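You operate a simulated robot arm through the tools that you are given. There is no shell and no other tool.

You are at the controls of a simulated robot arm. One attempt, no reset.

TASK
Press the cream folded cloth flat and put it back on its board.
Fine: leave the press knob up and the tray out.

It is judged by the outcome, as a careful person would: the job done as asked, and still so three seconds after it is handed in. It fails if anything else is knocked over, pushed out of place, dropped, spilled or broken. Flat cloth is picked up by pressing the open fingertips on it (5 to 10 N) and closing them slowly along it; thin cloth reads only 2 to 8 mm in the jaws.

THE ROBOT
A 7-joint arm with a two-finger parallel gripper, fixed in place. Base frame: the origin is on the floor under the middle of its stand, x ahead of it, y to its left, z up; the work surface is at about z = 820. Units: mm, rad, N and s.
With the tool pointing down near the work surface it reaches from about 240 to 680 mm from the base axis. Its first joint turns from -1.152 to 1.152 rad. Payload 2.4 kg.
Tool frame: the origin (TCP) lies between the finger pads and is the grasp point; the fingertips stand 30 mm ahead of it; z points along the fingers, y is the line along which they close. Largest opening 94 mm; finger width 28, thickness 10; the body of the gripper, 50 by 96 mm, starts 55 mm behind the TCP.
Orientation is told as [roll, pitch, yaw] about the base's x, y, z axes, in that order, counted from this pose: with the fingers straight down and closing along the base's y, the tool's x points along the base's -x, its y along +y and its z along -z.

THE INTERFACE
- The arm moves only by the tool drive_tool. Its argument "increments" is text: rows parted by semicolons, each of 7 numbers parted by spaces: the shift along the tool's x, y, z in mm, then the turn, a rotation vector about the tool's x, y, z in rad, then the finger opening in mm, from 0 to 94. In form: dx dy dz wx wy wz claw; .... A call has 1 to 20 rows; each row shifts and turns the commanded pose from where the row before left it, along the tool's axes as they then stand. Each row takes 0.2 s and may step no farther than 50 mm and 0.15 rad from the row before; otherwise, or with a gripper value out of range, the whole call is refused. A pose out of reach is approached as far as the arm can. The call stops where the force on the tool passes 40 N (or 10 N more than at its start, if that is more) or the arm is blocked; 0.2 s more then pass. The fingers move at their own pace (about 153 mm/s each) and stop on an object; they squeeze with about 30 N. The grip force told is the motor's: it shows also when the fingers shut on nothing. Time passes only in rows, and 0.2 s behind the last, so rows that do not move let the fingers close. It gives the time, the measured TCP pose, the force on the tool (base axes), the opening and the grip force at its end, in the units of the frame above (readings bear some noise), with the torque about the TCP (base axes, N m) and any sound that the robot's microphone picked up, and new pictures: "pictures" is both (left out), scene, wrist or none.
- Cameras (640 x 400 px; columns grow to the right, rows downward): "scene" is fixed at [36.1, 479.5, 1455.3]; the picture's right is [-0.81, -0.59, 0.00], its down [-0.28, 0.37, -0.89] and it looks along [0.52, -0.71, -0.46] (base axes); focal length 333 px, centre (320, 200). "wrist" rides on the gripper at [76, 14, -102] in the tool frame; the picture's right is [-0.18, 0.98, 0.00], its down [-0.75, -0.14, -0.64] and it looks along [-0.63, -0.12, 0.77] (tool axes); focal length 243 px, centre (320, 200). There is no depth. A picture from a camera that has moved, and an enlarged one, comes with that camera's place and axes in the base frame and with its lens. The place of the scene camera against the robot may be out by one fixed shift of up to 18 mm in any direction.
- enlarge(camera, box): a new picture of the part [left, top, right, bottom] of that camera's present view, enlarged. The clock stands still meanwhile.
- finish_job(): hands the job in; it is judged then, once.

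Nothing tells you positions but the pictures and the camera data. Unless the task says otherwise, let go and move clear before handing in.

The tools are called after "Emit:" as name(argument=value, ...) on one line, values as JSON. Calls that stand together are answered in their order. drive_tool: Moves the arm, as the interface text tells. Its arguments: {"type":"object","properties":{"increments":{"type":"string"},"pictures":{"type":"string","enum":["both","scene","wrist","none"]}},"required":["increments"]} The other tools are called the same way: enlarge (camera, box) takes an enlarged picture of a part of a camera's view; finish_job () hands the job in.

At the start:

```text
time_s: 0.0
tcp_pos: [394.6, -200.7, 1226.0]
orientation: [0.0, 0.0, 0.0]
force: [0.6, 0.1, 1.0]
moment: [0.02, -0.01, -0.02]
width: 94.0
grip_force: 0.1
```

scene: 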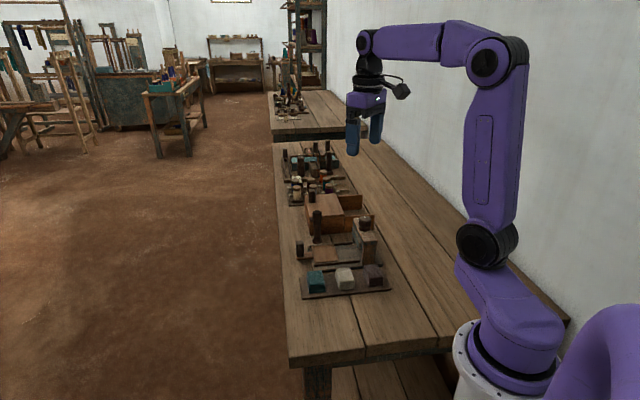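
wrist: 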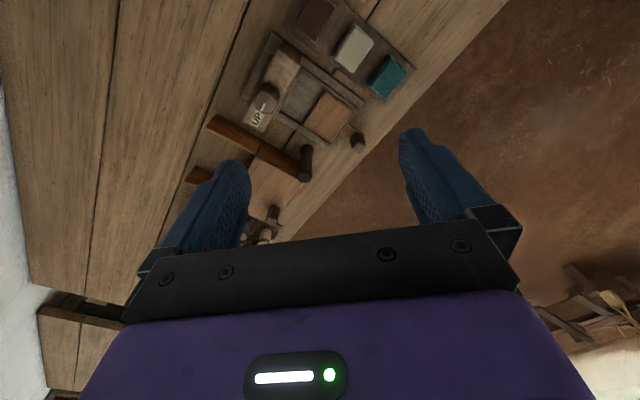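

I see a work bench with a board holding three folded cloths (teal, cream, dark brown) and a press device with a knob marked "UP" beside it. I'll enlarge both views to study the press before moving.

Emit:
enlarge(camera="scene", box=[270, 180, 410, 305])

Emit:
enlarge(camera="wrist", box=[200, 0, 430, 150])

```text
3.20 times, centred on (340, 242) of scene
camera zoom: at [36.1, 479.5, 1455.3], right [-0.81, -0.59, 0.0], down [-0.28, 0.37, -0.89], along [0.52, -0.71, -0.46], focal length 1064 px, centre (256, 64)
```

zoom: 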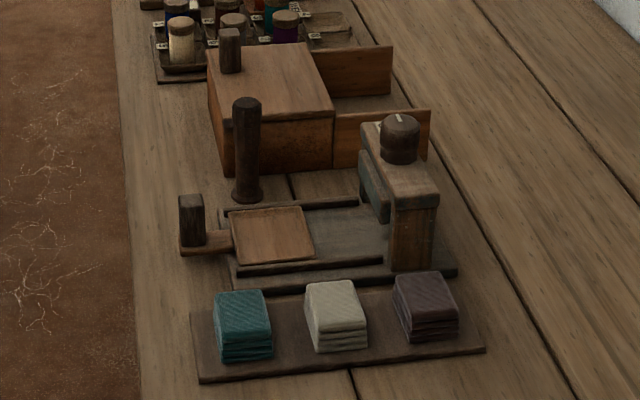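

```text
2.67 times, centred on (315, 75) of wrist
camera zoom: at [319.2, -185.6, 1328.4], right [0.18, 0.98, 0.0], down [0.75, -0.14, 0.64], along [0.63, -0.12, -0.77], focal length 647 px, centre (333, 533)
```

zoom: 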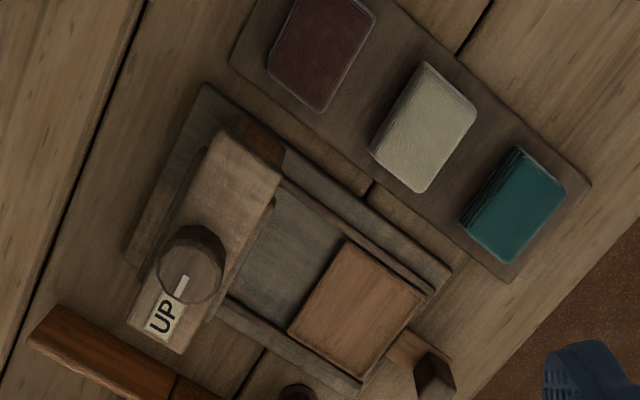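

The cloths sit in a diagonal row on a board near (395, -143), with the press (knob labelled "UP", tray pulled out toward the table edge) beyond it. I'll lower the wrist camera for a closer look at the press and the cloth.

Emit:
drive_tool(increments="11.4 -5.4 38 0 0 0 94;11.4 -5.4 38 0 0 0 94;11.4 -5.4 38 0 0 0 94;11.4 -5.4 38 0 0 0 94;11.4 -5.4 38 0 0 0 94")

```text
time_s: 1.2
tcp_pos: [339.2, -228.3, 1034.3]
orientation: [-0.001, -0.001, 0.001]
force: [0.0, 0.0, 0.0]
moment: [-0.01, -0.01, -0.02]
width: 94.1
grip_force: 0.0
camera wrist: at [263.4, -213.4, 1138.2], right [0.18, 0.98, 0.0], down [0.75, -0.14, 0.64], along [0.63, -0.12, -0.77], focal length 243 px, centre (320, 200)
```

scene: 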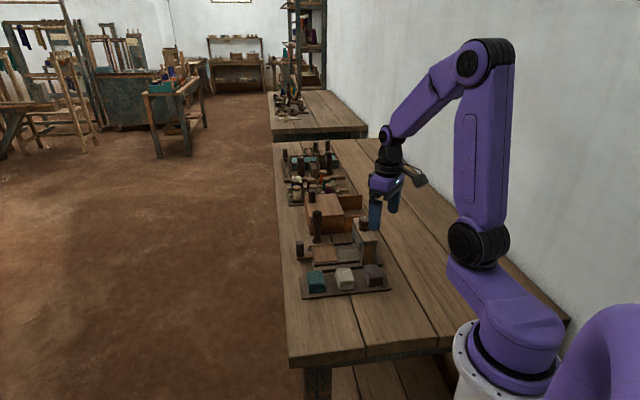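
wrist: 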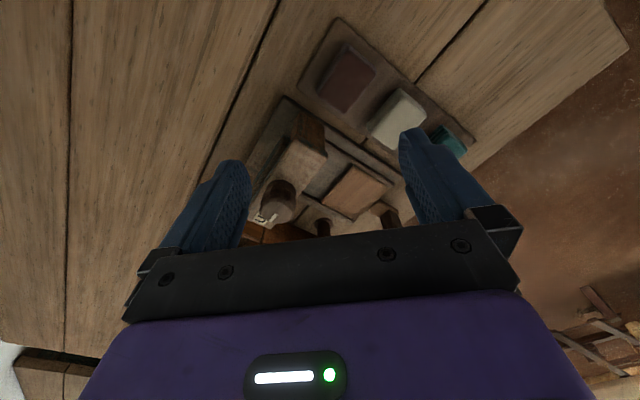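

Emit:
enlarge(camera="wrist", box=[220, 100, 420, 240])

Emit:
enlarge(camera="wrist", box=[280, 10, 480, 150])

Emit:
enlarge(camera="scene", box=[290, 205, 400, 300])

```text
2.86 times, centred on (320, 170) of wrist
camera zoom: at [263.4, -213.4, 1138.2], right [0.18, 0.98, 0.0], down [0.75, -0.14, 0.64], along [0.63, -0.12, -0.77], focal length 693 px, centre (320, 286)
```

zoom: 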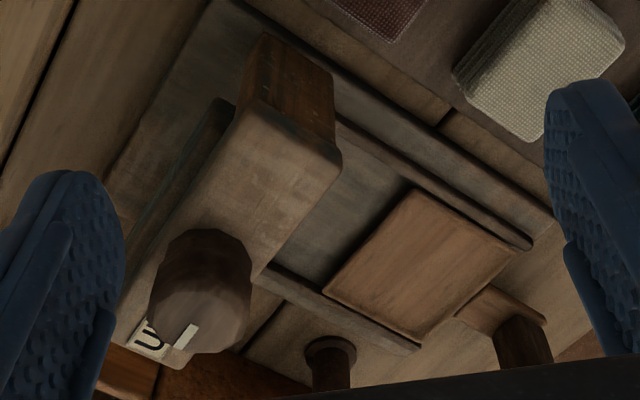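

```text
2.86 times, centred on (380, 80) of wrist
camera zoom: at [263.4, -213.4, 1138.2], right [0.18, 0.98, 0.0], down [0.75, -0.14, 0.64], along [0.63, -0.12, -0.77], focal length 693 px, centre (149, 543)
```

zoom: 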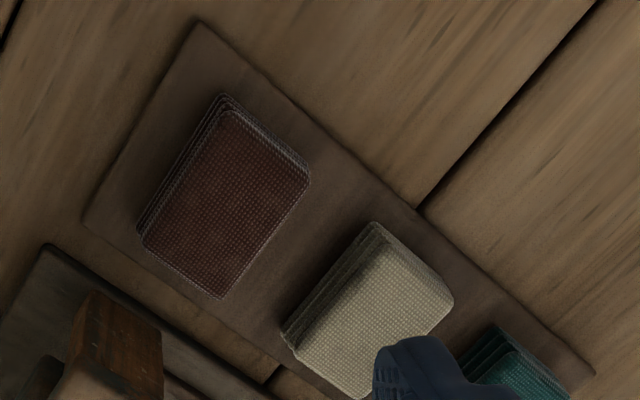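

```text
4.21 times, centred on (345, 252) of scene
camera zoom: at [36.0, 479.5, 1455.3], right [-0.81, -0.59, 0.0], down [-0.28, 0.37, -0.89], along [0.52, -0.71, -0.46], focal length 1400 px, centre (215, -21)
```

zoom: 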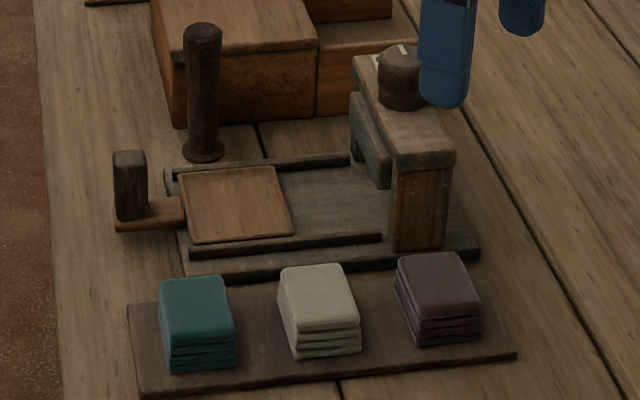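

The press has a round knob (top near (430, -292, 949)) with a pointer at "UP", a beam over a slide-in tray, and guide rails. I'll move the camera above the knob to read any other labels.

Emit:
drive_tool(increments="-34 -19 -8 0 0 0 94;-34 -19 -8 0 0 0 94;-34 -19 -8 0 0 0 94;-34 -19 -8 0 0 0 94;0 0 0 0 0 0 94", pictures="wrist")

Emit:
enlarge(camera="wrist", box=[220, 0, 420, 140])

```text
time_s: 2.4
tcp_pos: [474.5, -303.4, 1068.1]
orientation: [0.0, 0.002, 0.0]
force: [0.2, 0.2, -0.1]
moment: [0.01, -0.02, 0.02]
width: 93.9
grip_force: 0.1
camera wrist: at [399.3, -288.2, 1170.2], right [0.18, 0.98, 0.0], down [0.75, -0.14, 0.64], along [0.63, -0.12, -0.77], focal length 243 px, centre (320, 200)
```

wrist: 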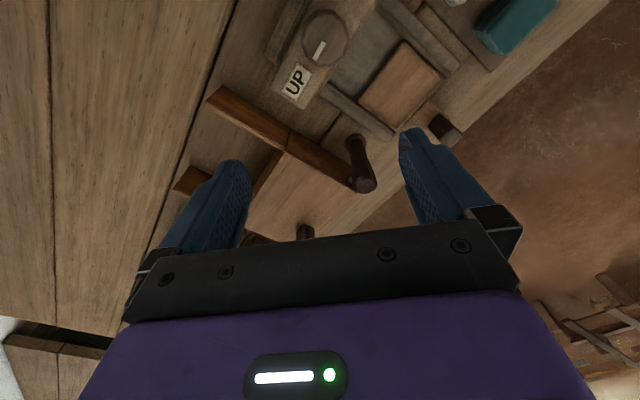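

```text
2.86 times, centred on (320, 70) of wrist
camera zoom: at [399.3, -288.2, 1170.2], right [0.18, 0.98, 0.0], down [0.75, -0.14, 0.64], along [0.63, -0.12, -0.77], focal length 693 px, centre (320, 571)
```

zoom: 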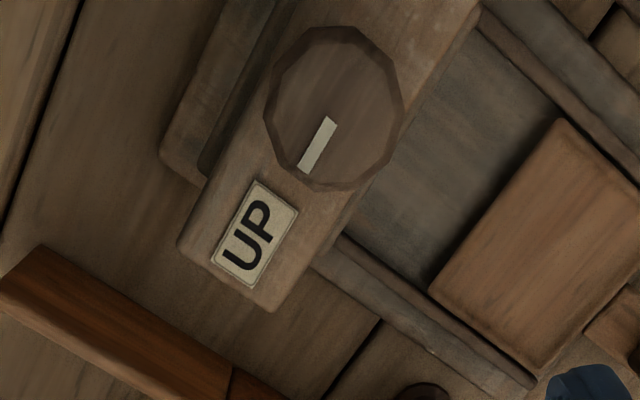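

The knob pointer sits on "UP" on the beam, and a tall loose post stands near (583, -264) that I must avoid. I'll swing the camera to look obliquely at the press front from the +y side to see the platen and gap.

Emit:
drive_tool(increments="9 31.6 13.6 0 0 0 94;9 31.6 13.6 0 0 0 94;9 31.6 13.6 0 0 0 94;9 31.6 13.6 0 0 0 94;9 31.6 13.6 0 0 0 94;0 0 0 0 0 0.1428 94;0 0 0 0 0 0.1428 94;0 0 0 0 0 0.1428 94;0 0 0 0 0 0.1428 94;0 0 0 0 0 0.1428 94;0 0 0 0 0 0.1428 94;0 0 0 0 0 0.1428 94;0 0 0 0 0 0.1428 94;0 0 0 0 0 0.1428 94;0 0 0 0 0 0.1428 94;0 0 0 0 0 0.1428 94;0 0 0 0 -0.123 0 94;0 0 0 0 -0.123 0 94;0 0 0 0 -0.123 0 94")

Emit:
enlarge(camera="wrist", box=[220, 80, 420, 220])

```text
time_s: 6.4
tcp_pos: [429.2, -146.1, 1000.3]
orientation: [0.001, -0.369, -1.571]
force: [-1.2, 0.3, -0.3]
moment: [0.03, -0.01, 0.0]
width: 94.0
grip_force: 0.1
camera wrist: at [443.5, -37.2, 1068.3], right [0.98, -0.17, 0.07], down [-0.14, -0.47, 0.87], along [-0.12, -0.87, -0.49], focal length 243 px, centre (320, 200)
```

scene: 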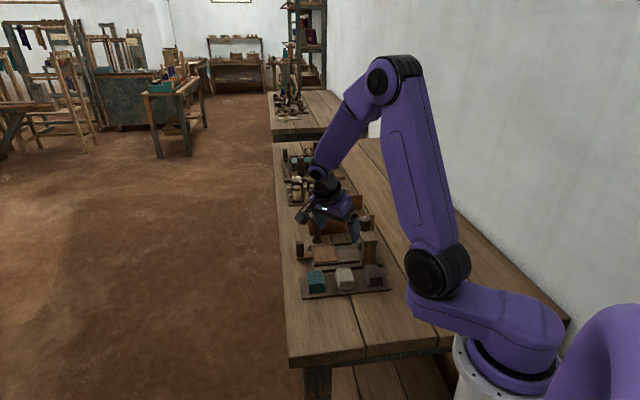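
wrist: 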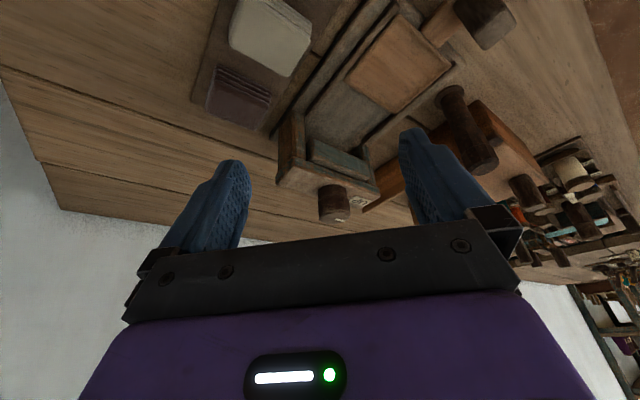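

```text
2.86 times, centred on (320, 150) of wrist
camera zoom: at [443.5, -37.2, 1068.3], right [0.98, -0.17, 0.07], down [-0.14, -0.47, 0.87], along [-0.12, -0.87, -0.49], focal length 693 px, centre (320, 343)
```

zoom: 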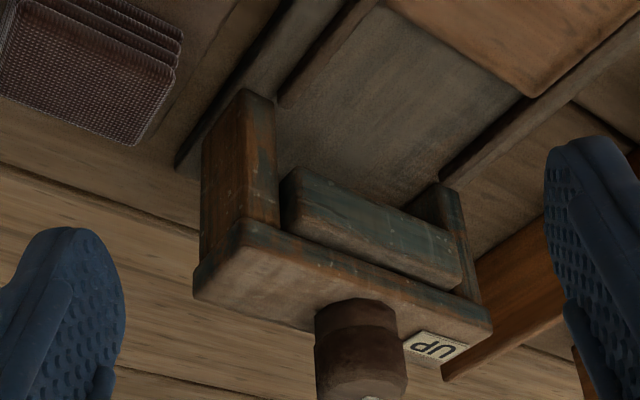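

I can now see a press with two side posts, a beam, a platen under it, and a rotary knob on top; there's roughly 45 mm gap below the platen. Next I straighten the tool, turn it to match the cloth row (yaw about -43°), and hover above the cream cloth to check alignment.

Emit:
drive_tool(increments="0 0 0 0 0.123 0 94;0 0 0 0 0.123 0 94;0 0 0 0 0.123 0 94;0 0 0 0 0 -0.1367 94;0 0 0 0 0 -0.1367 94;0 0 0 0 0 -0.1367 94;0 0 0 0 0 -0.1367 94;0 0 0 0 0 -0.1367 94;0 0 0 0 0 -0.1367 94;12.7 -10.5 10 0 0 0 94;12.7 -10.5 10 0 0 0 94;0 0 0 0 0 0 94")

Emit:
enlarge(camera="wrist", box=[220, 20, 440, 174])

```text
time_s: 9.0
tcp_pos: [395.9, -142.4, 979.4]
orientation: [0.001, 0.001, -0.749]
force: [-0.6, -0.4, 0.4]
moment: [0.0, -0.01, -0.01]
width: 94.3
grip_force: 0.0
camera wrist: at [349.9, -79.9, 1082.2], right [0.8, 0.59, 0.0], down [0.46, -0.62, 0.64], along [0.38, -0.52, -0.77], focal length 243 px, centre (320, 200)
```

scene: 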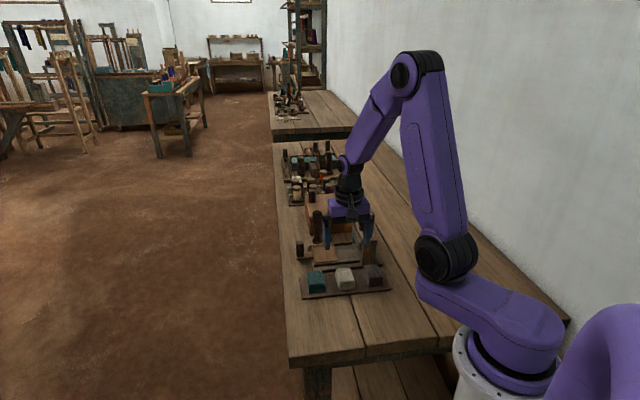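
wrist: 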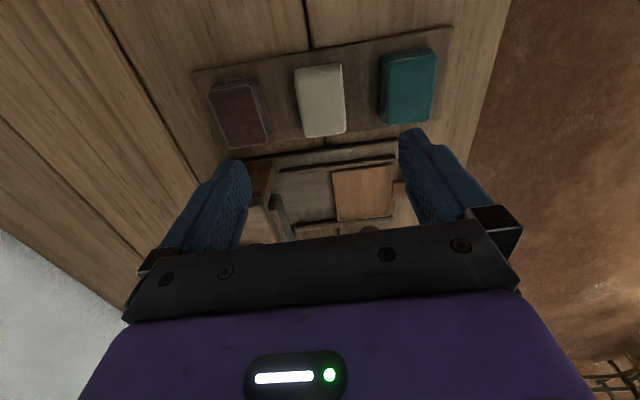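

```text
2.60 times, centred on (330, 97) of wrist
camera zoom: at [349.9, -79.9, 1082.2], right [0.8, 0.59, 0.0], down [0.46, -0.62, 0.64], along [0.38, -0.52, -0.77], focal length 630 px, centre (294, 468)
```

zoom: 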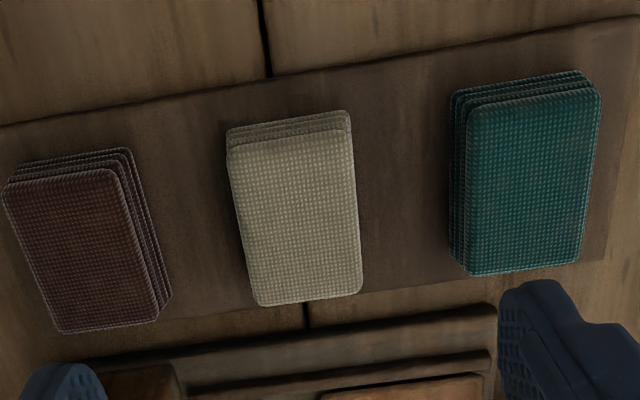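

The cream cloth (about 41 × 57 mm, long side across the row) is centred near (398.5, -141.5), and the board runs at 45°. I'll fine-align, narrow the jaws to 62 mm and descend partway to check clearance to the neighbours.

Emit:
drive_tool(increments="-1.2 2.5 0 0 0 0.036 62;0 0 26 0 0 0 62;0 0 26 0 0 0 62;0 0 22 0 0 0 62;0 0 0 0 0 0 62")

Emit:
enlarge(camera="wrist", box=[200, 60, 440, 228])

Emit:
enlarge(camera="scene", box=[280, 210, 410, 300])

```text
time_s: 10.2
tcp_pos: [397.1, -141.6, 906.3]
orientation: [0.0, 0.0, -0.786]
force: [-0.3, 0.3, 0.2]
moment: [-0.02, -0.01, -0.01]
width: 61.9
grip_force: 0.0
camera wrist: at [354.0, -77.5, 1008.7], right [0.83, 0.56, 0.0], down [0.43, -0.63, 0.64], along [0.36, -0.53, -0.77], focal length 243 px, centre (320, 200)
```

scene: 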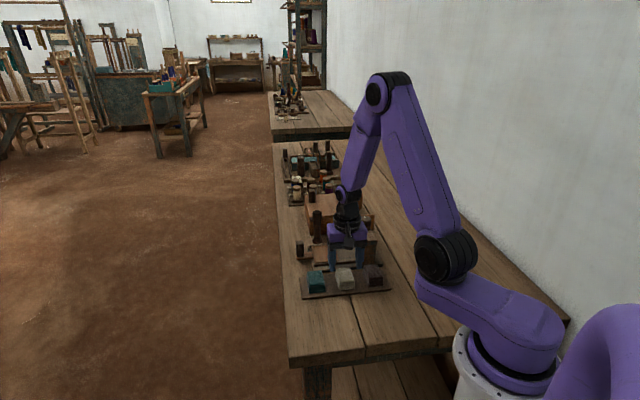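
wrist: 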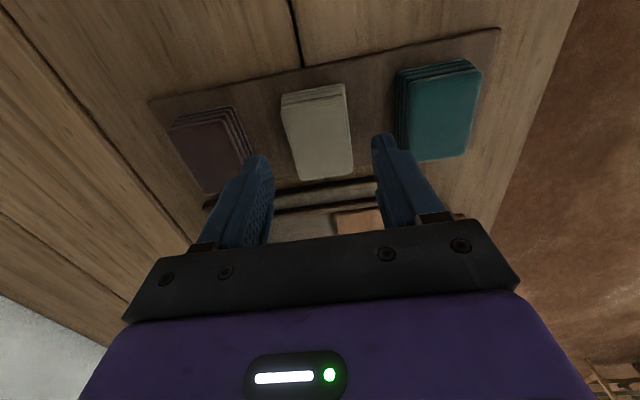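

```text
2.38 times, centred on (320, 144) of wrist
camera zoom: at [354.0, -77.5, 1008.7], right [0.83, 0.56, 0.0], down [0.43, -0.63, 0.64], along [0.36, -0.53, -0.77], focal length 578 px, centre (320, 333)
```

zoom: 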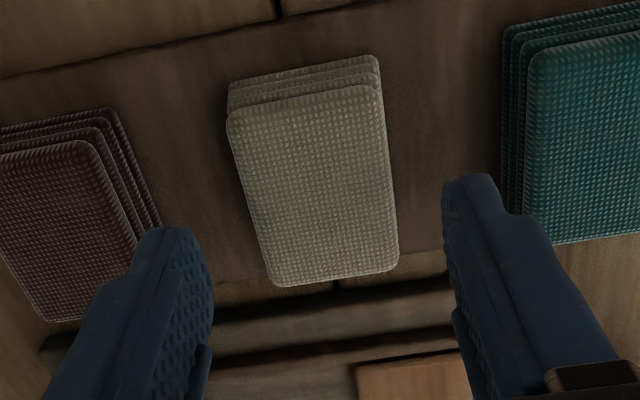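

```text
4.44 times, centred on (345, 255) of scene
camera zoom: at [36.1, 479.5, 1455.3], right [-0.81, -0.59, 0.0], down [-0.28, 0.37, -0.89], along [0.52, -0.71, -0.46], focal length 1478 px, centre (209, -44)
```

zoom: 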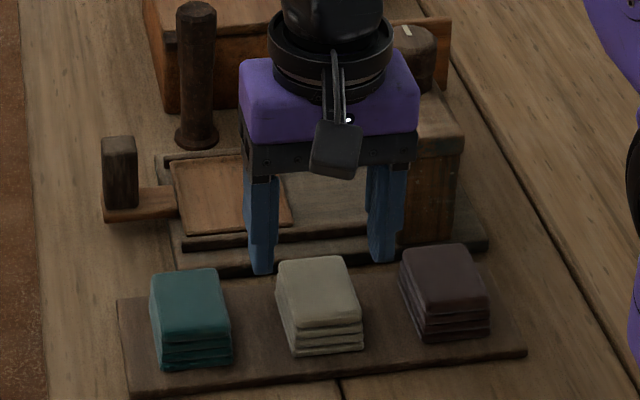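

Top of the cream cloth is at about z = 853, centre (398.4, -141.9), 40 × 56 mm at 45°, and the fingers clear both neighbours. Now I descend so the fingertips are just above the board and close gently on the cloth's sides.

Emit:
drive_tool(increments="-1.1 0.7 21.5 0 0 0 62;0 0 21.5 0 0 0 62;0 0 0 0 0 0 52;0 0 0 0 0 0 46;0 0 0 0 0 0 42;0 0 0 0 0 0 38;0 0 0 0 0 0 34")

Emit:
enlarge(camera="wrist", box=[200, 60, 440, 228])

Emit:
enlarge(camera="scene", box=[280, 210, 410, 300])

```text
time_s: 11.8
tcp_pos: [399.0, -142.8, 863.0]
orientation: [0.0, -0.002, -0.785]
force: [0.8, 0.1, 0.3]
moment: [-0.01, 0.0, 0.02]
width: 43.7
grip_force: 30.3
camera wrist: at [355.6, -78.1, 966.0], right [0.83, 0.56, 0.0], down [0.43, -0.63, 0.64], along [0.36, -0.53, -0.77], focal length 243 px, centre (320, 200)
```

scene: 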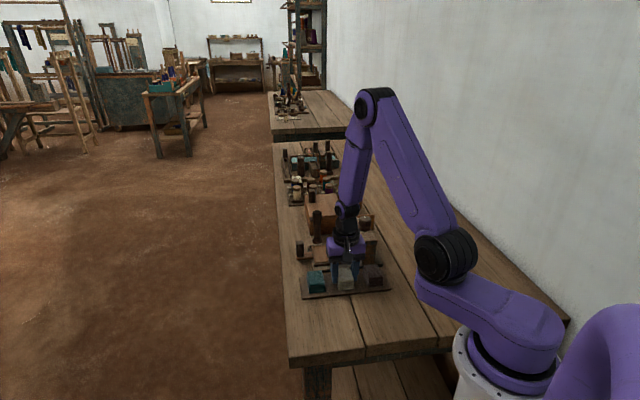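
wrist: 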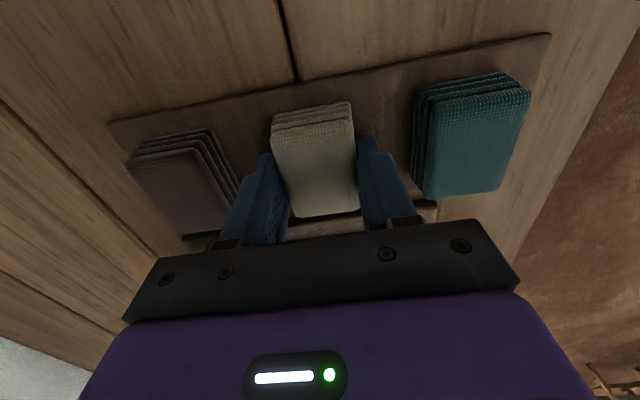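

```text
2.38 times, centred on (320, 144) of wrist
camera zoom: at [355.6, -78.1, 966.0], right [0.83, 0.56, 0.0], down [0.43, -0.63, 0.64], along [0.36, -0.53, -0.77], focal length 578 px, centre (320, 333)
```

zoom: 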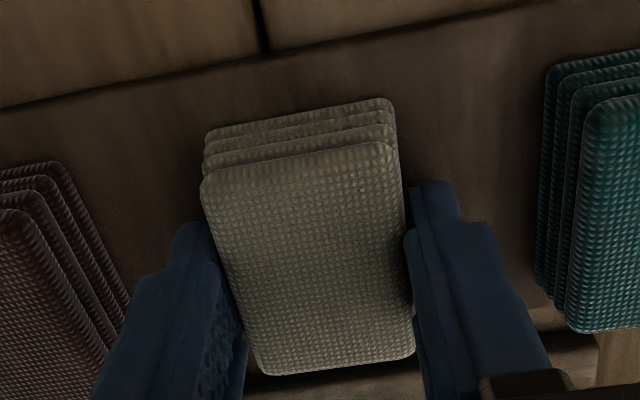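

```text
4.44 times, centred on (345, 255) of scene
camera zoom: at [36.1, 479.5, 1455.3], right [-0.81, -0.59, 0.0], down [-0.28, 0.37, -0.89], along [0.52, -0.71, -0.46], focal length 1478 px, centre (209, -44)
```

zoom: 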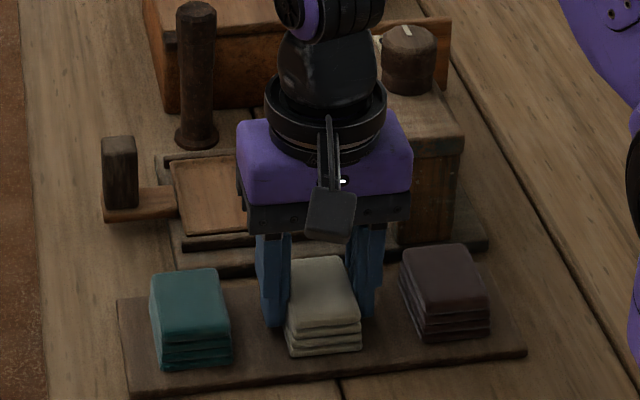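

The cloth is held (width 43.7 mm, about 30 N). I'll lift it straight up 100 mm and carry it over toward the tray at about (504, -201).

Emit:
drive_tool(increments="0 0 -15 0 0 0 34;0 0 -25 0 0 0 34;0 0 -30 0 0 0 34;0 0 -30 0 0 0 34;-29 8 0 0 0 0 34;-29 8 0 0 0 0 34;-29 8 0 0 0 0 34;-29 8 0 0 0 0 34;0 0 0 0 0 0 34")

Emit:
enlarge(camera="wrist", box=[200, 60, 440, 228])

Emit:
enlarge(camera="scene", box=[280, 190, 410, 300])

```text
time_s: 13.8
tcp_pos: [503.8, -200.8, 962.0]
orientation: [0.001, 0.0, -0.784]
force: [-0.3, 0.4, 0.1]
moment: [0.05, -0.01, 0.0]
width: 43.8
grip_force: 30.2
camera wrist: at [460.7, -137.4, 1065.2], right [0.83, 0.56, 0.0], down [0.43, -0.63, 0.64], along [0.36, -0.53, -0.77], focal length 243 px, centre (320, 200)
```

scene: 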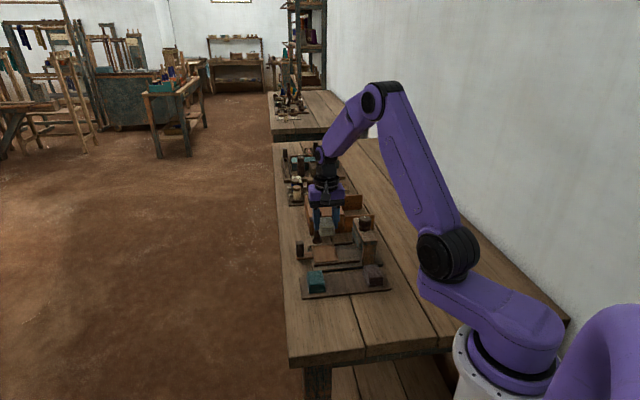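
wrist: 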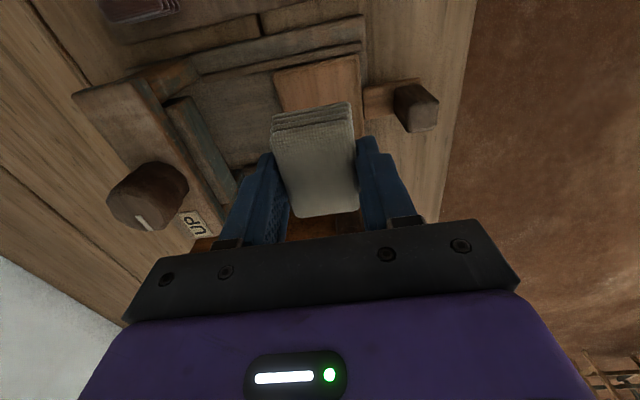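

```text
2.38 times, centred on (320, 144) of wrist
camera zoom: at [460.7, -137.4, 1065.2], right [0.83, 0.56, 0.0], down [0.43, -0.63, 0.64], along [0.36, -0.53, -0.77], focal length 578 px, centre (320, 333)
```

zoom: 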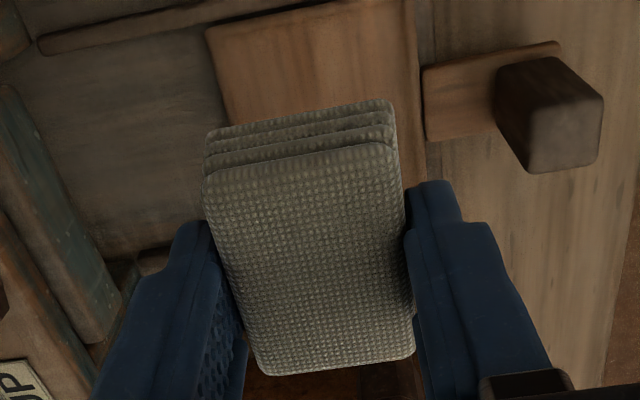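

```text
3.64 times, centred on (345, 245) of scene
camera zoom: at [36.1, 479.5, 1455.3], right [-0.81, -0.59, 0.0], down [-0.28, 0.37, -0.89], along [0.52, -0.71, -0.46], focal length 1209 px, centre (229, 36)
```

zoom: 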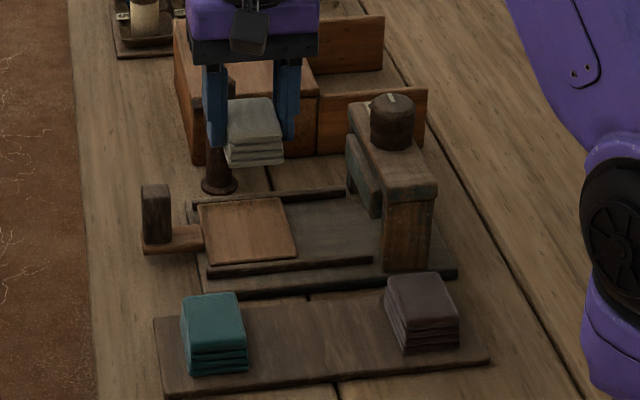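

The cloth is hanging securely over the tray and nothing else has moved. I'll centre it slightly better over the tray and lower toward it, then feel for contact in small steps.

Emit:
drive_tool(increments="-6 2 24 0 0 0 34;0 0 24 0 0 0 34;0 0 22 0 0 0 34;0 0 0 0 0 0 34")

Emit:
enlarge(camera="scene", box=[280, 200, 400, 290])

Emit:
enlarge(camera="wrist", box=[200, 20, 440, 188])

```text
time_s: 14.8
tcp_pos: [510.8, -205.3, 892.4]
orientation: [-0.001, -0.001, -0.785]
force: [-0.8, 0.7, -0.3]
moment: [0.04, 0.0, 0.02]
width: 44.0
grip_force: 30.0
camera wrist: at [467.5, -140.2, 994.4], right [0.83, 0.56, 0.0], down [0.43, -0.63, 0.64], along [0.36, -0.53, -0.77], focal length 243 px, centre (320, 200)
```

scene: 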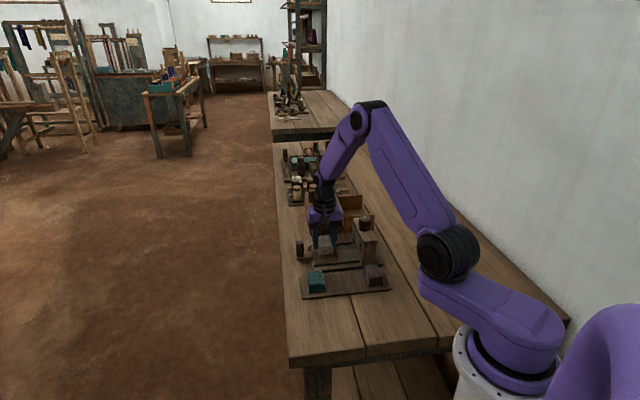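
wrist: 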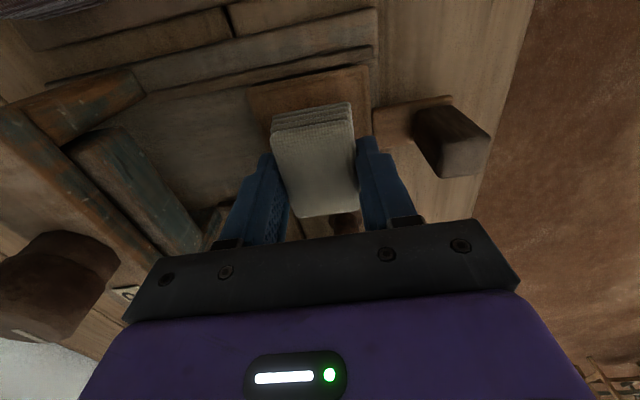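

```text
4.44 times, centred on (340, 245) of scene
camera zoom: at [36.1, 479.5, 1455.3], right [-0.81, -0.59, 0.0], down [-0.28, 0.37, -0.89], along [0.52, -0.71, -0.46], focal length 1478 px, centre (231, 0)
```

zoom: 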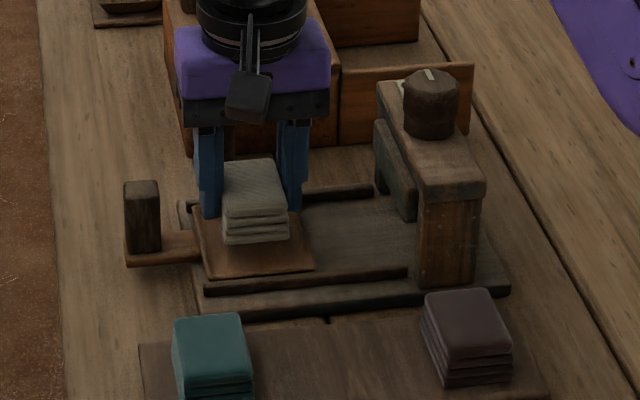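

```text
2.38 times, centred on (320, 104) of wrist
camera zoom: at [467.5, -140.2, 994.4], right [0.83, 0.56, 0.0], down [0.43, -0.63, 0.64], along [0.36, -0.53, -0.77], focal length 578 px, centre (320, 429)
```

zoom: 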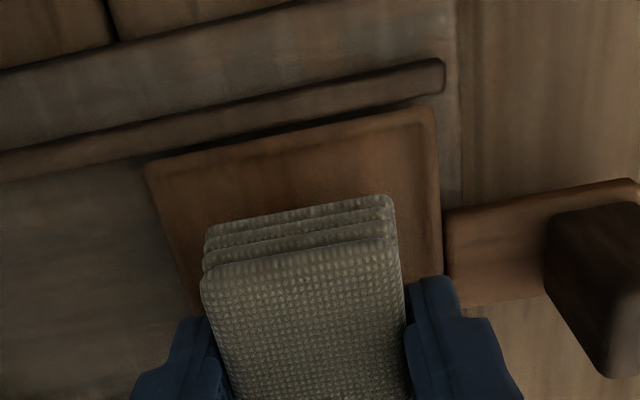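

The cloth is centred over the tray (tray top about z = 838). I'll lower in small steps and watch the vertical force for contact.

Emit:
drive_tool(increments="0 0 4 0 0 0 34;0 0 4 0 0 0 34;0 0 4 0 0 0 34", pictures="none")

Emit:
drive_tool(increments="0 0 1.5 0 0 0 34;0 0 1.5 0 0 0 34", pictures="none")

Emit:
drive_tool(increments="0 0 1 0 0 0 34;0 0 1 0 0 0 34", pictures="none")

```text
time_s: 15.6
tcp_pos: [510.8, -205.0, 880.0]
orientation: [0.0, -0.001, -0.785]
force: [0.8, 0.0, -0.2]
moment: [0.02, -0.01, 0.0]
width: 43.9
grip_force: 30.0
```

```text
time_s: 16.2
tcp_pos: [510.7, -206.3, 877.6]
orientation: [-0.001, 0.0, -0.786]
force: [-0.4, 0.0, -0.2]
moment: [-0.04, -0.01, 0.04]
width: 43.9
grip_force: 30.0
```

```text
time_s: 16.8
tcp_pos: [510.0, -206.1, 875.2]
orientation: [-0.001, 0.0, -0.786]
force: [-0.5, 0.4, -0.5]
moment: [0.02, 0.01, 0.01]
width: 43.8
grip_force: 30.5
```

No contact yet at TCP z ≈ 875, so the cloth is still slightly above the tray. I'll keep going down in 1–1.5 mm steps.

Emit:
drive_tool(increments="0 0 1 0 0 0 34;0 0 1 0 0 0 34", pictures="none")

Emit:
drive_tool(increments="0 0 1 0 0 0 34;0 0 1 0 0 0 34", pictures="none")

```text
time_s: 17.4
tcp_pos: [510.8, -205.3, 874.2]
orientation: [0.001, 0.002, -0.786]
force: [-0.1, -0.5, -0.4]
moment: [-0.02, 0.02, 0.0]
width: 43.7
grip_force: 29.7
```

```text
time_s: 18.0
tcp_pos: [510.0, -204.5, 873.8]
orientation: [0.001, -0.003, -0.786]
force: [-4.1, 1.0, 17.3]
moment: [0.09, 0.23, 0.0]
width: 43.9
grip_force: 30.1
```

Contact felt (17 N) at TCP z ≈ 873.5, so the cloth is on the tray. I'll ease up 1.5 mm, open the jaws, and rise straight up.

Emit:
drive_tool(increments="0 0 -1.5 0 0 0 34;0 0 0 0 0 0 48;0 0 0 0 0 0 58;0 0 0 0 0 0 62;0 0 -20 0 0 0 62;0 0 -40 0 0 0 62;0 0 -40 0 0 0 62")

Emit:
enlarge(camera="scene", box=[280, 200, 400, 290])

Emit:
enlarge(camera="wrist", box=[200, 20, 440, 188])

```text
time_s: 19.6
tcp_pos: [507.8, -201.6, 972.9]
orientation: [0.0, 0.002, -0.785]
force: [-0.1, 0.0, 0.0]
moment: [-0.01, 0.02, 0.02]
width: 61.8
grip_force: 0.1
camera wrist: at [464.5, -137.9, 1075.3], right [0.83, 0.56, 0.0], down [0.43, -0.63, 0.64], along [0.36, -0.53, -0.77], focal length 243 px, centre (320, 200)
```

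scene: 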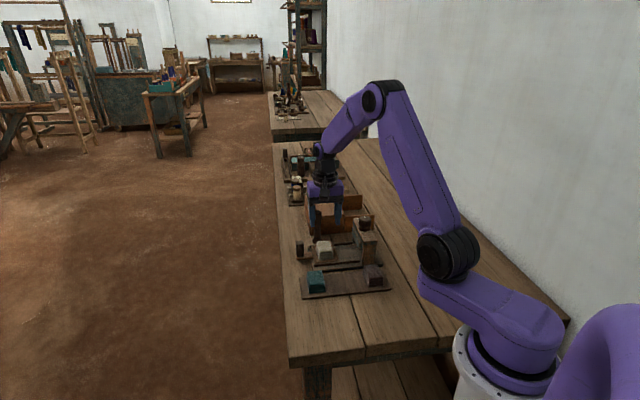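
wrist: 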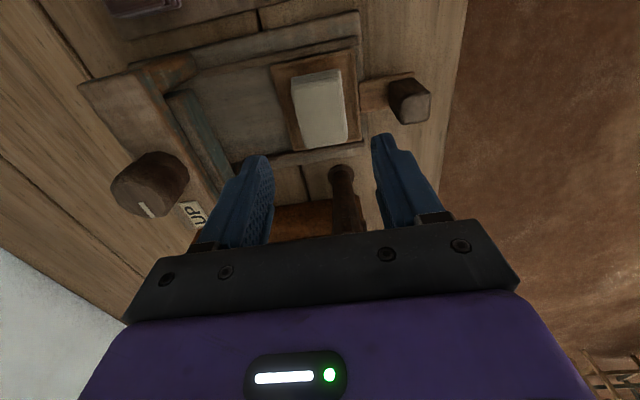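

```text
4.44 times, centred on (340, 245) of scene
camera zoom: at [36.1, 479.5, 1455.3], right [-0.81, -0.59, 0.0], down [-0.28, 0.37, -0.89], along [0.52, -0.71, -0.46], focal length 1478 px, centre (231, 0)
```

zoom: 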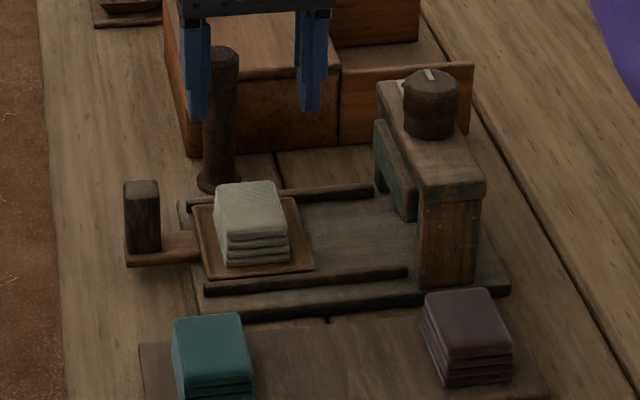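

```text
2.38 times, centred on (320, 104) of wrist
camera zoom: at [464.5, -137.9, 1075.3], right [0.83, 0.56, 0.0], down [0.43, -0.63, 0.64], along [0.36, -0.53, -0.77], focal length 578 px, centre (320, 429)
```

zoom: 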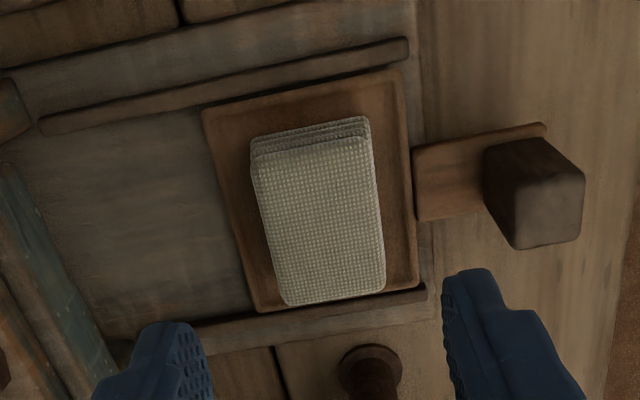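

The cloth sits well inside the tray rim. The tray's handle peg is about 20 mm square centred near (563.6, -150.6) with its top near z = 885; I'll hover over it with the jaws at 50 mm to confirm alignment.

Emit:
drive_tool(increments="-1.7 37.8 0 0 0 0 50;-1.7 37.8 0 0 0 0 50;0 0 25 0 0 0 50;0 0 15 0 0 0 50;0 0 0 0 0 0 50")

Emit:
enlarge(camera="wrist", box=[200, 60, 440, 228])

Emit:
enlarge(camera="scene", box=[280, 190, 400, 280])

```text
time_s: 20.8
tcp_pos: [565.3, -151.2, 932.4]
orientation: [-0.001, 0.0, -0.786]
force: [0.4, -0.6, 0.1]
moment: [-0.04, 0.01, 0.0]
width: 50.1
grip_force: 0.1
camera wrist: at [522.3, -87.5, 1035.6], right [0.83, 0.56, 0.0], down [0.43, -0.63, 0.64], along [0.36, -0.53, -0.77], focal length 243 px, centre (320, 200)
```

scene: 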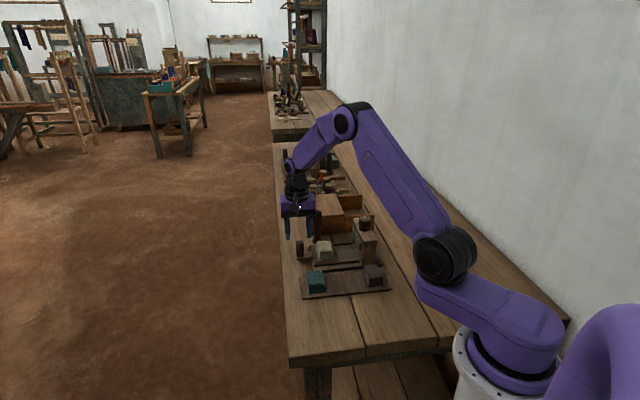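
wrist: 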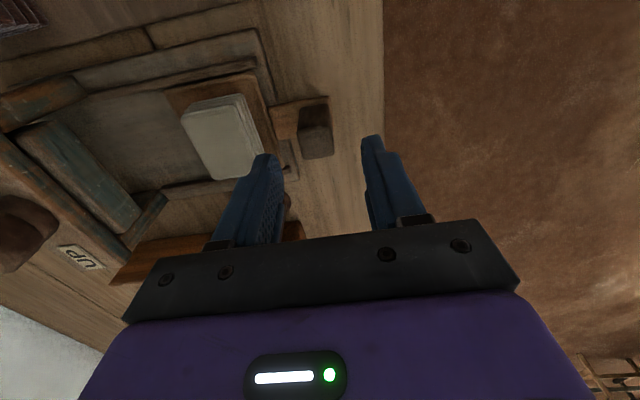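

```text
2.38 times, centred on (320, 144) of wrist
camera zoom: at [522.3, -87.5, 1035.6], right [0.83, 0.56, 0.0], down [0.43, -0.63, 0.64], along [0.36, -0.53, -0.77], focal length 578 px, centre (320, 333)
```

zoom: 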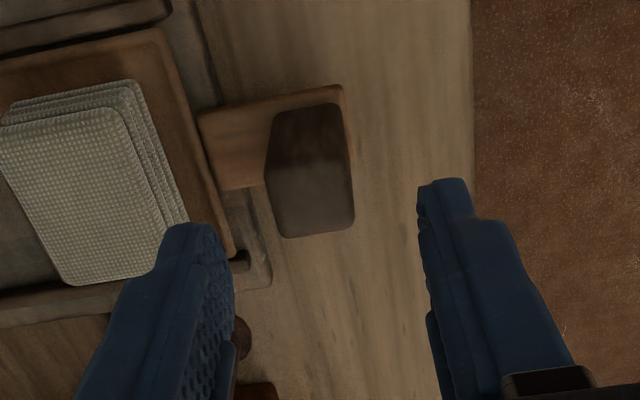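

```text
4.44 times, centred on (340, 235) of scene
camera zoom: at [36.1, 479.5, 1455.3], right [-0.81, -0.59, 0.0], down [-0.28, 0.37, -0.89], along [0.52, -0.71, -0.46], focal length 1478 px, centre (231, 44)
```

zoom: 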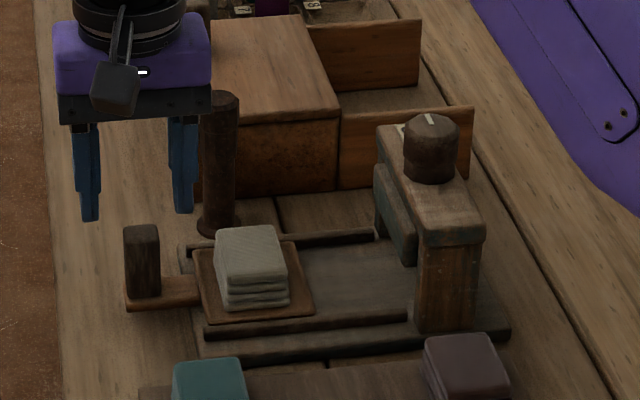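

The peg is nearly centred between the fingers. I'll make a 2 mm correction, go down around the peg, and close on it.

Emit:
drive_tool(increments="2 -0.9 18 0 0 0 44;0 0 20 0 0 0 44;0 0 20 0 0 0 44;0 0 0 0 0 0 44")

Emit:
enlarge(camera="wrist", box=[200, 60, 440, 228])

Emit:
enlarge(camera="scene", box=[280, 190, 400, 280])

```text
time_s: 21.8
tcp_pos: [563.3, -152.3, 875.7]
orientation: [-0.001, -0.001, -0.785]
force: [0.1, -0.1, -0.6]
moment: [0.01, 0.0, -0.01]
width: 44.2
grip_force: 0.0
camera wrist: at [520.7, -88.0, 978.6], right [0.83, 0.56, 0.0], down [0.43, -0.63, 0.64], along [0.36, -0.53, -0.77], focal length 243 px, centre (320, 200)
```

scene: 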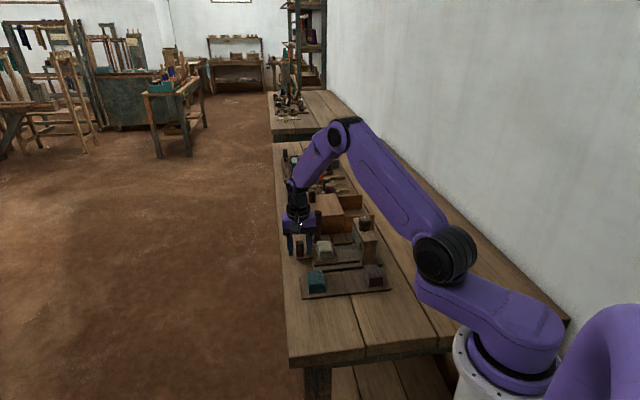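
wrist: 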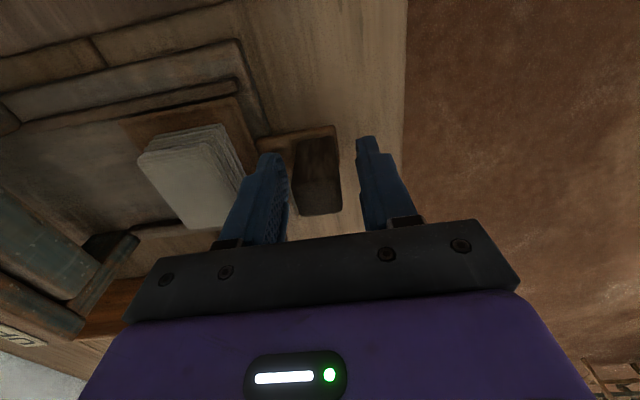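

```text
2.38 times, centred on (320, 144) of wrist
camera zoom: at [520.7, -88.0, 978.6], right [0.83, 0.56, 0.0], down [0.43, -0.63, 0.64], along [0.36, -0.53, -0.77], focal length 578 px, centre (320, 333)
```

zoom: 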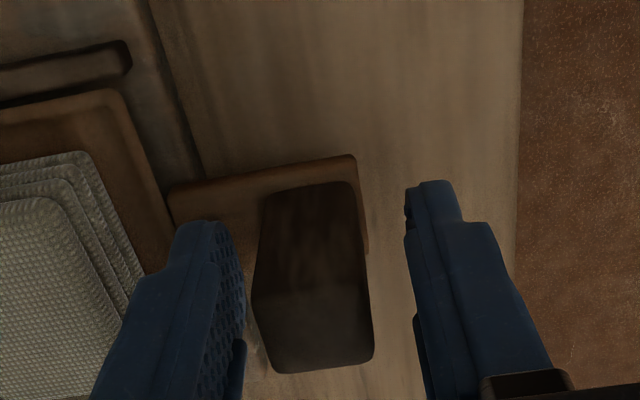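

```text
4.44 times, centred on (340, 235) of scene
camera zoom: at [36.1, 479.5, 1455.3], right [-0.81, -0.59, 0.0], down [-0.28, 0.37, -0.89], along [0.52, -0.71, -0.46], focal length 1478 px, centre (231, 44)
```

zoom: 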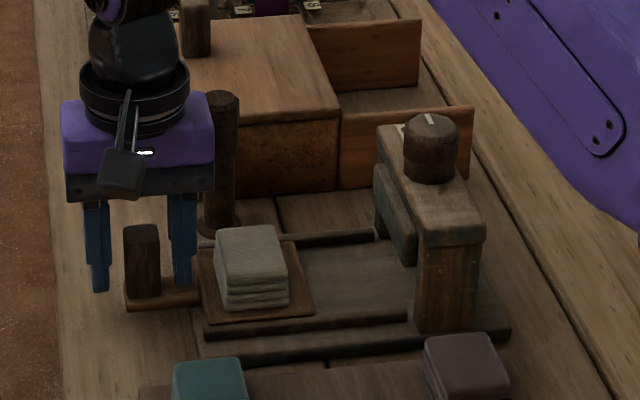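

The peg is between the fingers. I'll close gradually to grip it.

Emit:
drive_tool(increments="0 0 0 0 0 0 34;0 0 0 0 0 0 28;0 0 0 0 0 0 24;0 0 0 0 0 0 20;0 0 0 0 0 0 16;0 0 0 0 0 0 16", pictures="none")

```text
time_s: 23.2
tcp_pos: [563.2, -154.1, 876.4]
orientation: [0.001, 0.001, -0.787]
force: [-2.7, -2.4, 0.5]
moment: [0.14, 0.08, -0.02]
width: 23.6
grip_force: 45.1
```

The peg is gripped (23.6 mm). I'll slide the tray inward along the rails in small steps and watch the forces.

Emit:
drive_tool(increments="0 -6 0 0 0 0 16;0 -8 0 0 0 0 16;0 -8 0 0 0 0 16;0 -8 0 0 0 0 16;0 0 0 0 0 0 16")

Emit:
enlarge(camera="scene", box=[280, 190, 400, 280])

```text
time_s: 24.4
tcp_pos: [541.7, -174.5, 876.2]
orientation: [0.001, -0.002, -0.784]
force: [-5.0, 5.4, 24.8]
moment: [0.65, 0.73, 0.0]
width: 23.3
grip_force: 44.4
camera wrist: at [498.8, -109.6, 978.6], right [0.82, 0.57, 0.0], down [0.43, -0.63, 0.64], along [0.36, -0.53, -0.77], focal length 243 px, centre (320, 200)
```

scene: 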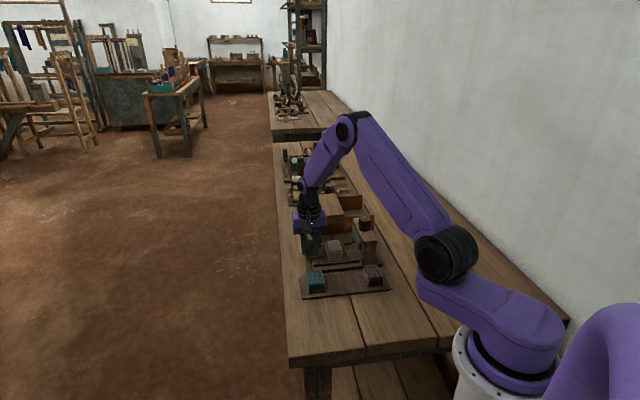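
wrist: 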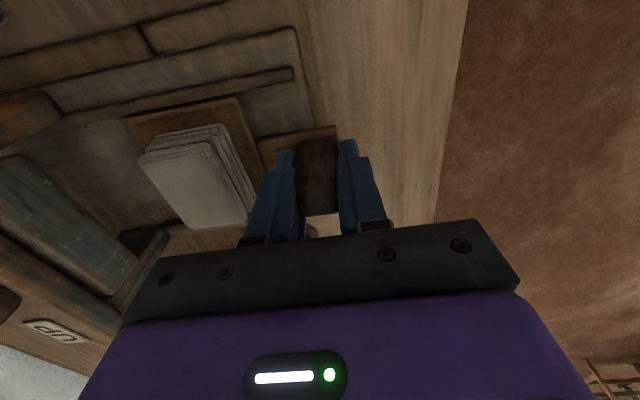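

```text
4.44 times, centred on (340, 235) of scene
camera zoom: at [35.5, 479.8, 1455.3], right [-0.81, -0.59, 0.0], down [-0.27, 0.37, -0.89], along [0.52, -0.71, -0.46], focal length 1478 px, centre (231, 44)
```

zoom: 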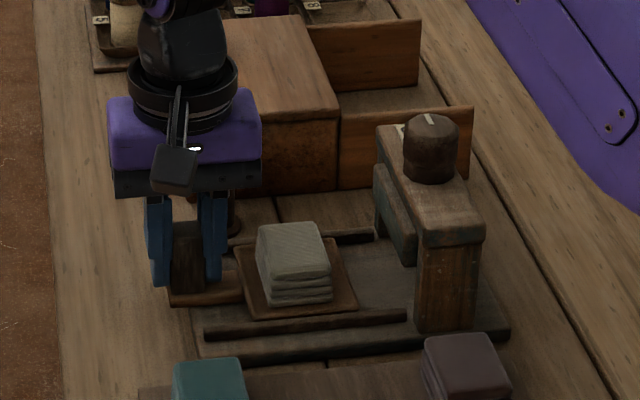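

The tray and cloth slid 30 mm cleanly, but the tool reads about 25 N upward load. I'll ease the tool up slightly to relieve it and re-read before continuing.

Emit:
drive_tool(increments="0 0 -1 0 0 0 16;0 0 0 0 0 0 16", pictures="none")

```text
time_s: 25.0
tcp_pos: [542.8, -174.4, 876.1]
orientation: [-0.001, 0.0, -0.784]
force: [-5.9, 6.6, 15.0]
moment: [-0.59, -0.64, 0.04]
width: 23.2
grip_force: 44.8
```

Emit:
drive_tool(increments="0.7 0 -1 0 0 0 16;0 0 0 0 0 0 16", pictures="none")

```text
time_s: 25.6
tcp_pos: [541.7, -175.3, 877.1]
orientation: [0.002, 0.0, -0.786]
force: [-0.2, 0.3, -7.3]
moment: [-0.82, -1.02, 0.23]
width: 23.2
grip_force: 44.8
```

Loads are back near zero, so the rails run about 1° off my path. I'll continue inward with that correction.

Emit:
drive_tool(increments="0.15 -8 0.2 0 0 0 16;0.15 -8 0 0 0 0 16;0.15 -8 0 0 0 0 16;0.15 -8 0 0 0 0 16;0 0 0 0 0 0 16")

Emit:
enlarge(camera="scene", box=[280, 190, 400, 280])

```text
time_s: 26.8
tcp_pos: [519.3, -196.3, 876.2]
orientation: [-0.001, 0.002, -0.785]
force: [3.4, -3.5, -21.5]
moment: [0.39, 0.27, 0.03]
width: 23.4
grip_force: 44.9
camera wrist: at [476.5, -132.4, 978.8], right [0.83, 0.56, 0.0], down [0.43, -0.63, 0.64], along [0.36, -0.53, -0.77], focal length 243 px, centre (320, 200)
```

scene: 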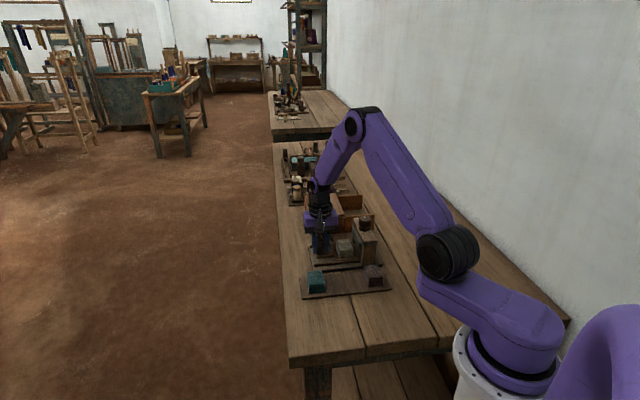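
wrist: 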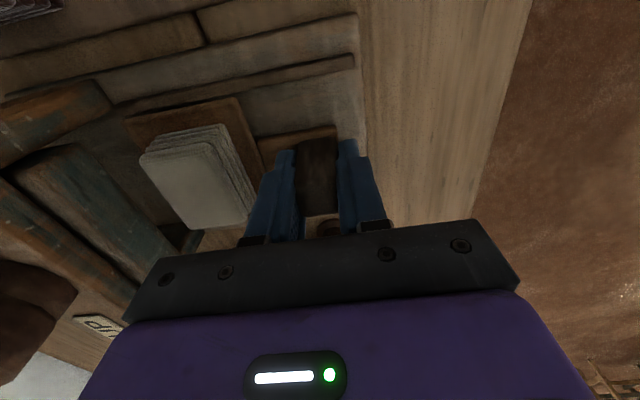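

```text
4.44 times, centred on (340, 235) of scene
camera zoom: at [36.5, 479.2, 1455.4], right [-0.81, -0.59, 0.0], down [-0.28, 0.37, -0.89], along [0.52, -0.71, -0.46], focal length 1478 px, centre (231, 44)
```

zoom: 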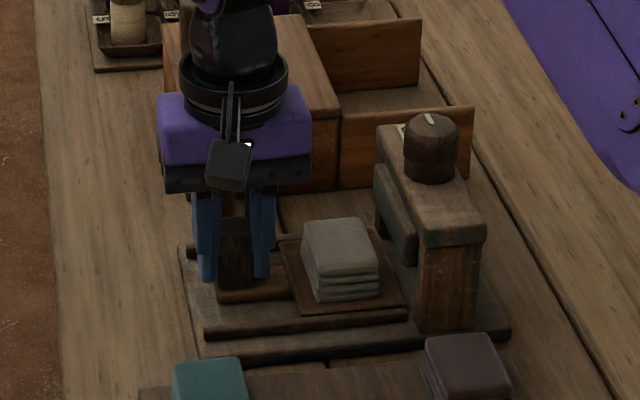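

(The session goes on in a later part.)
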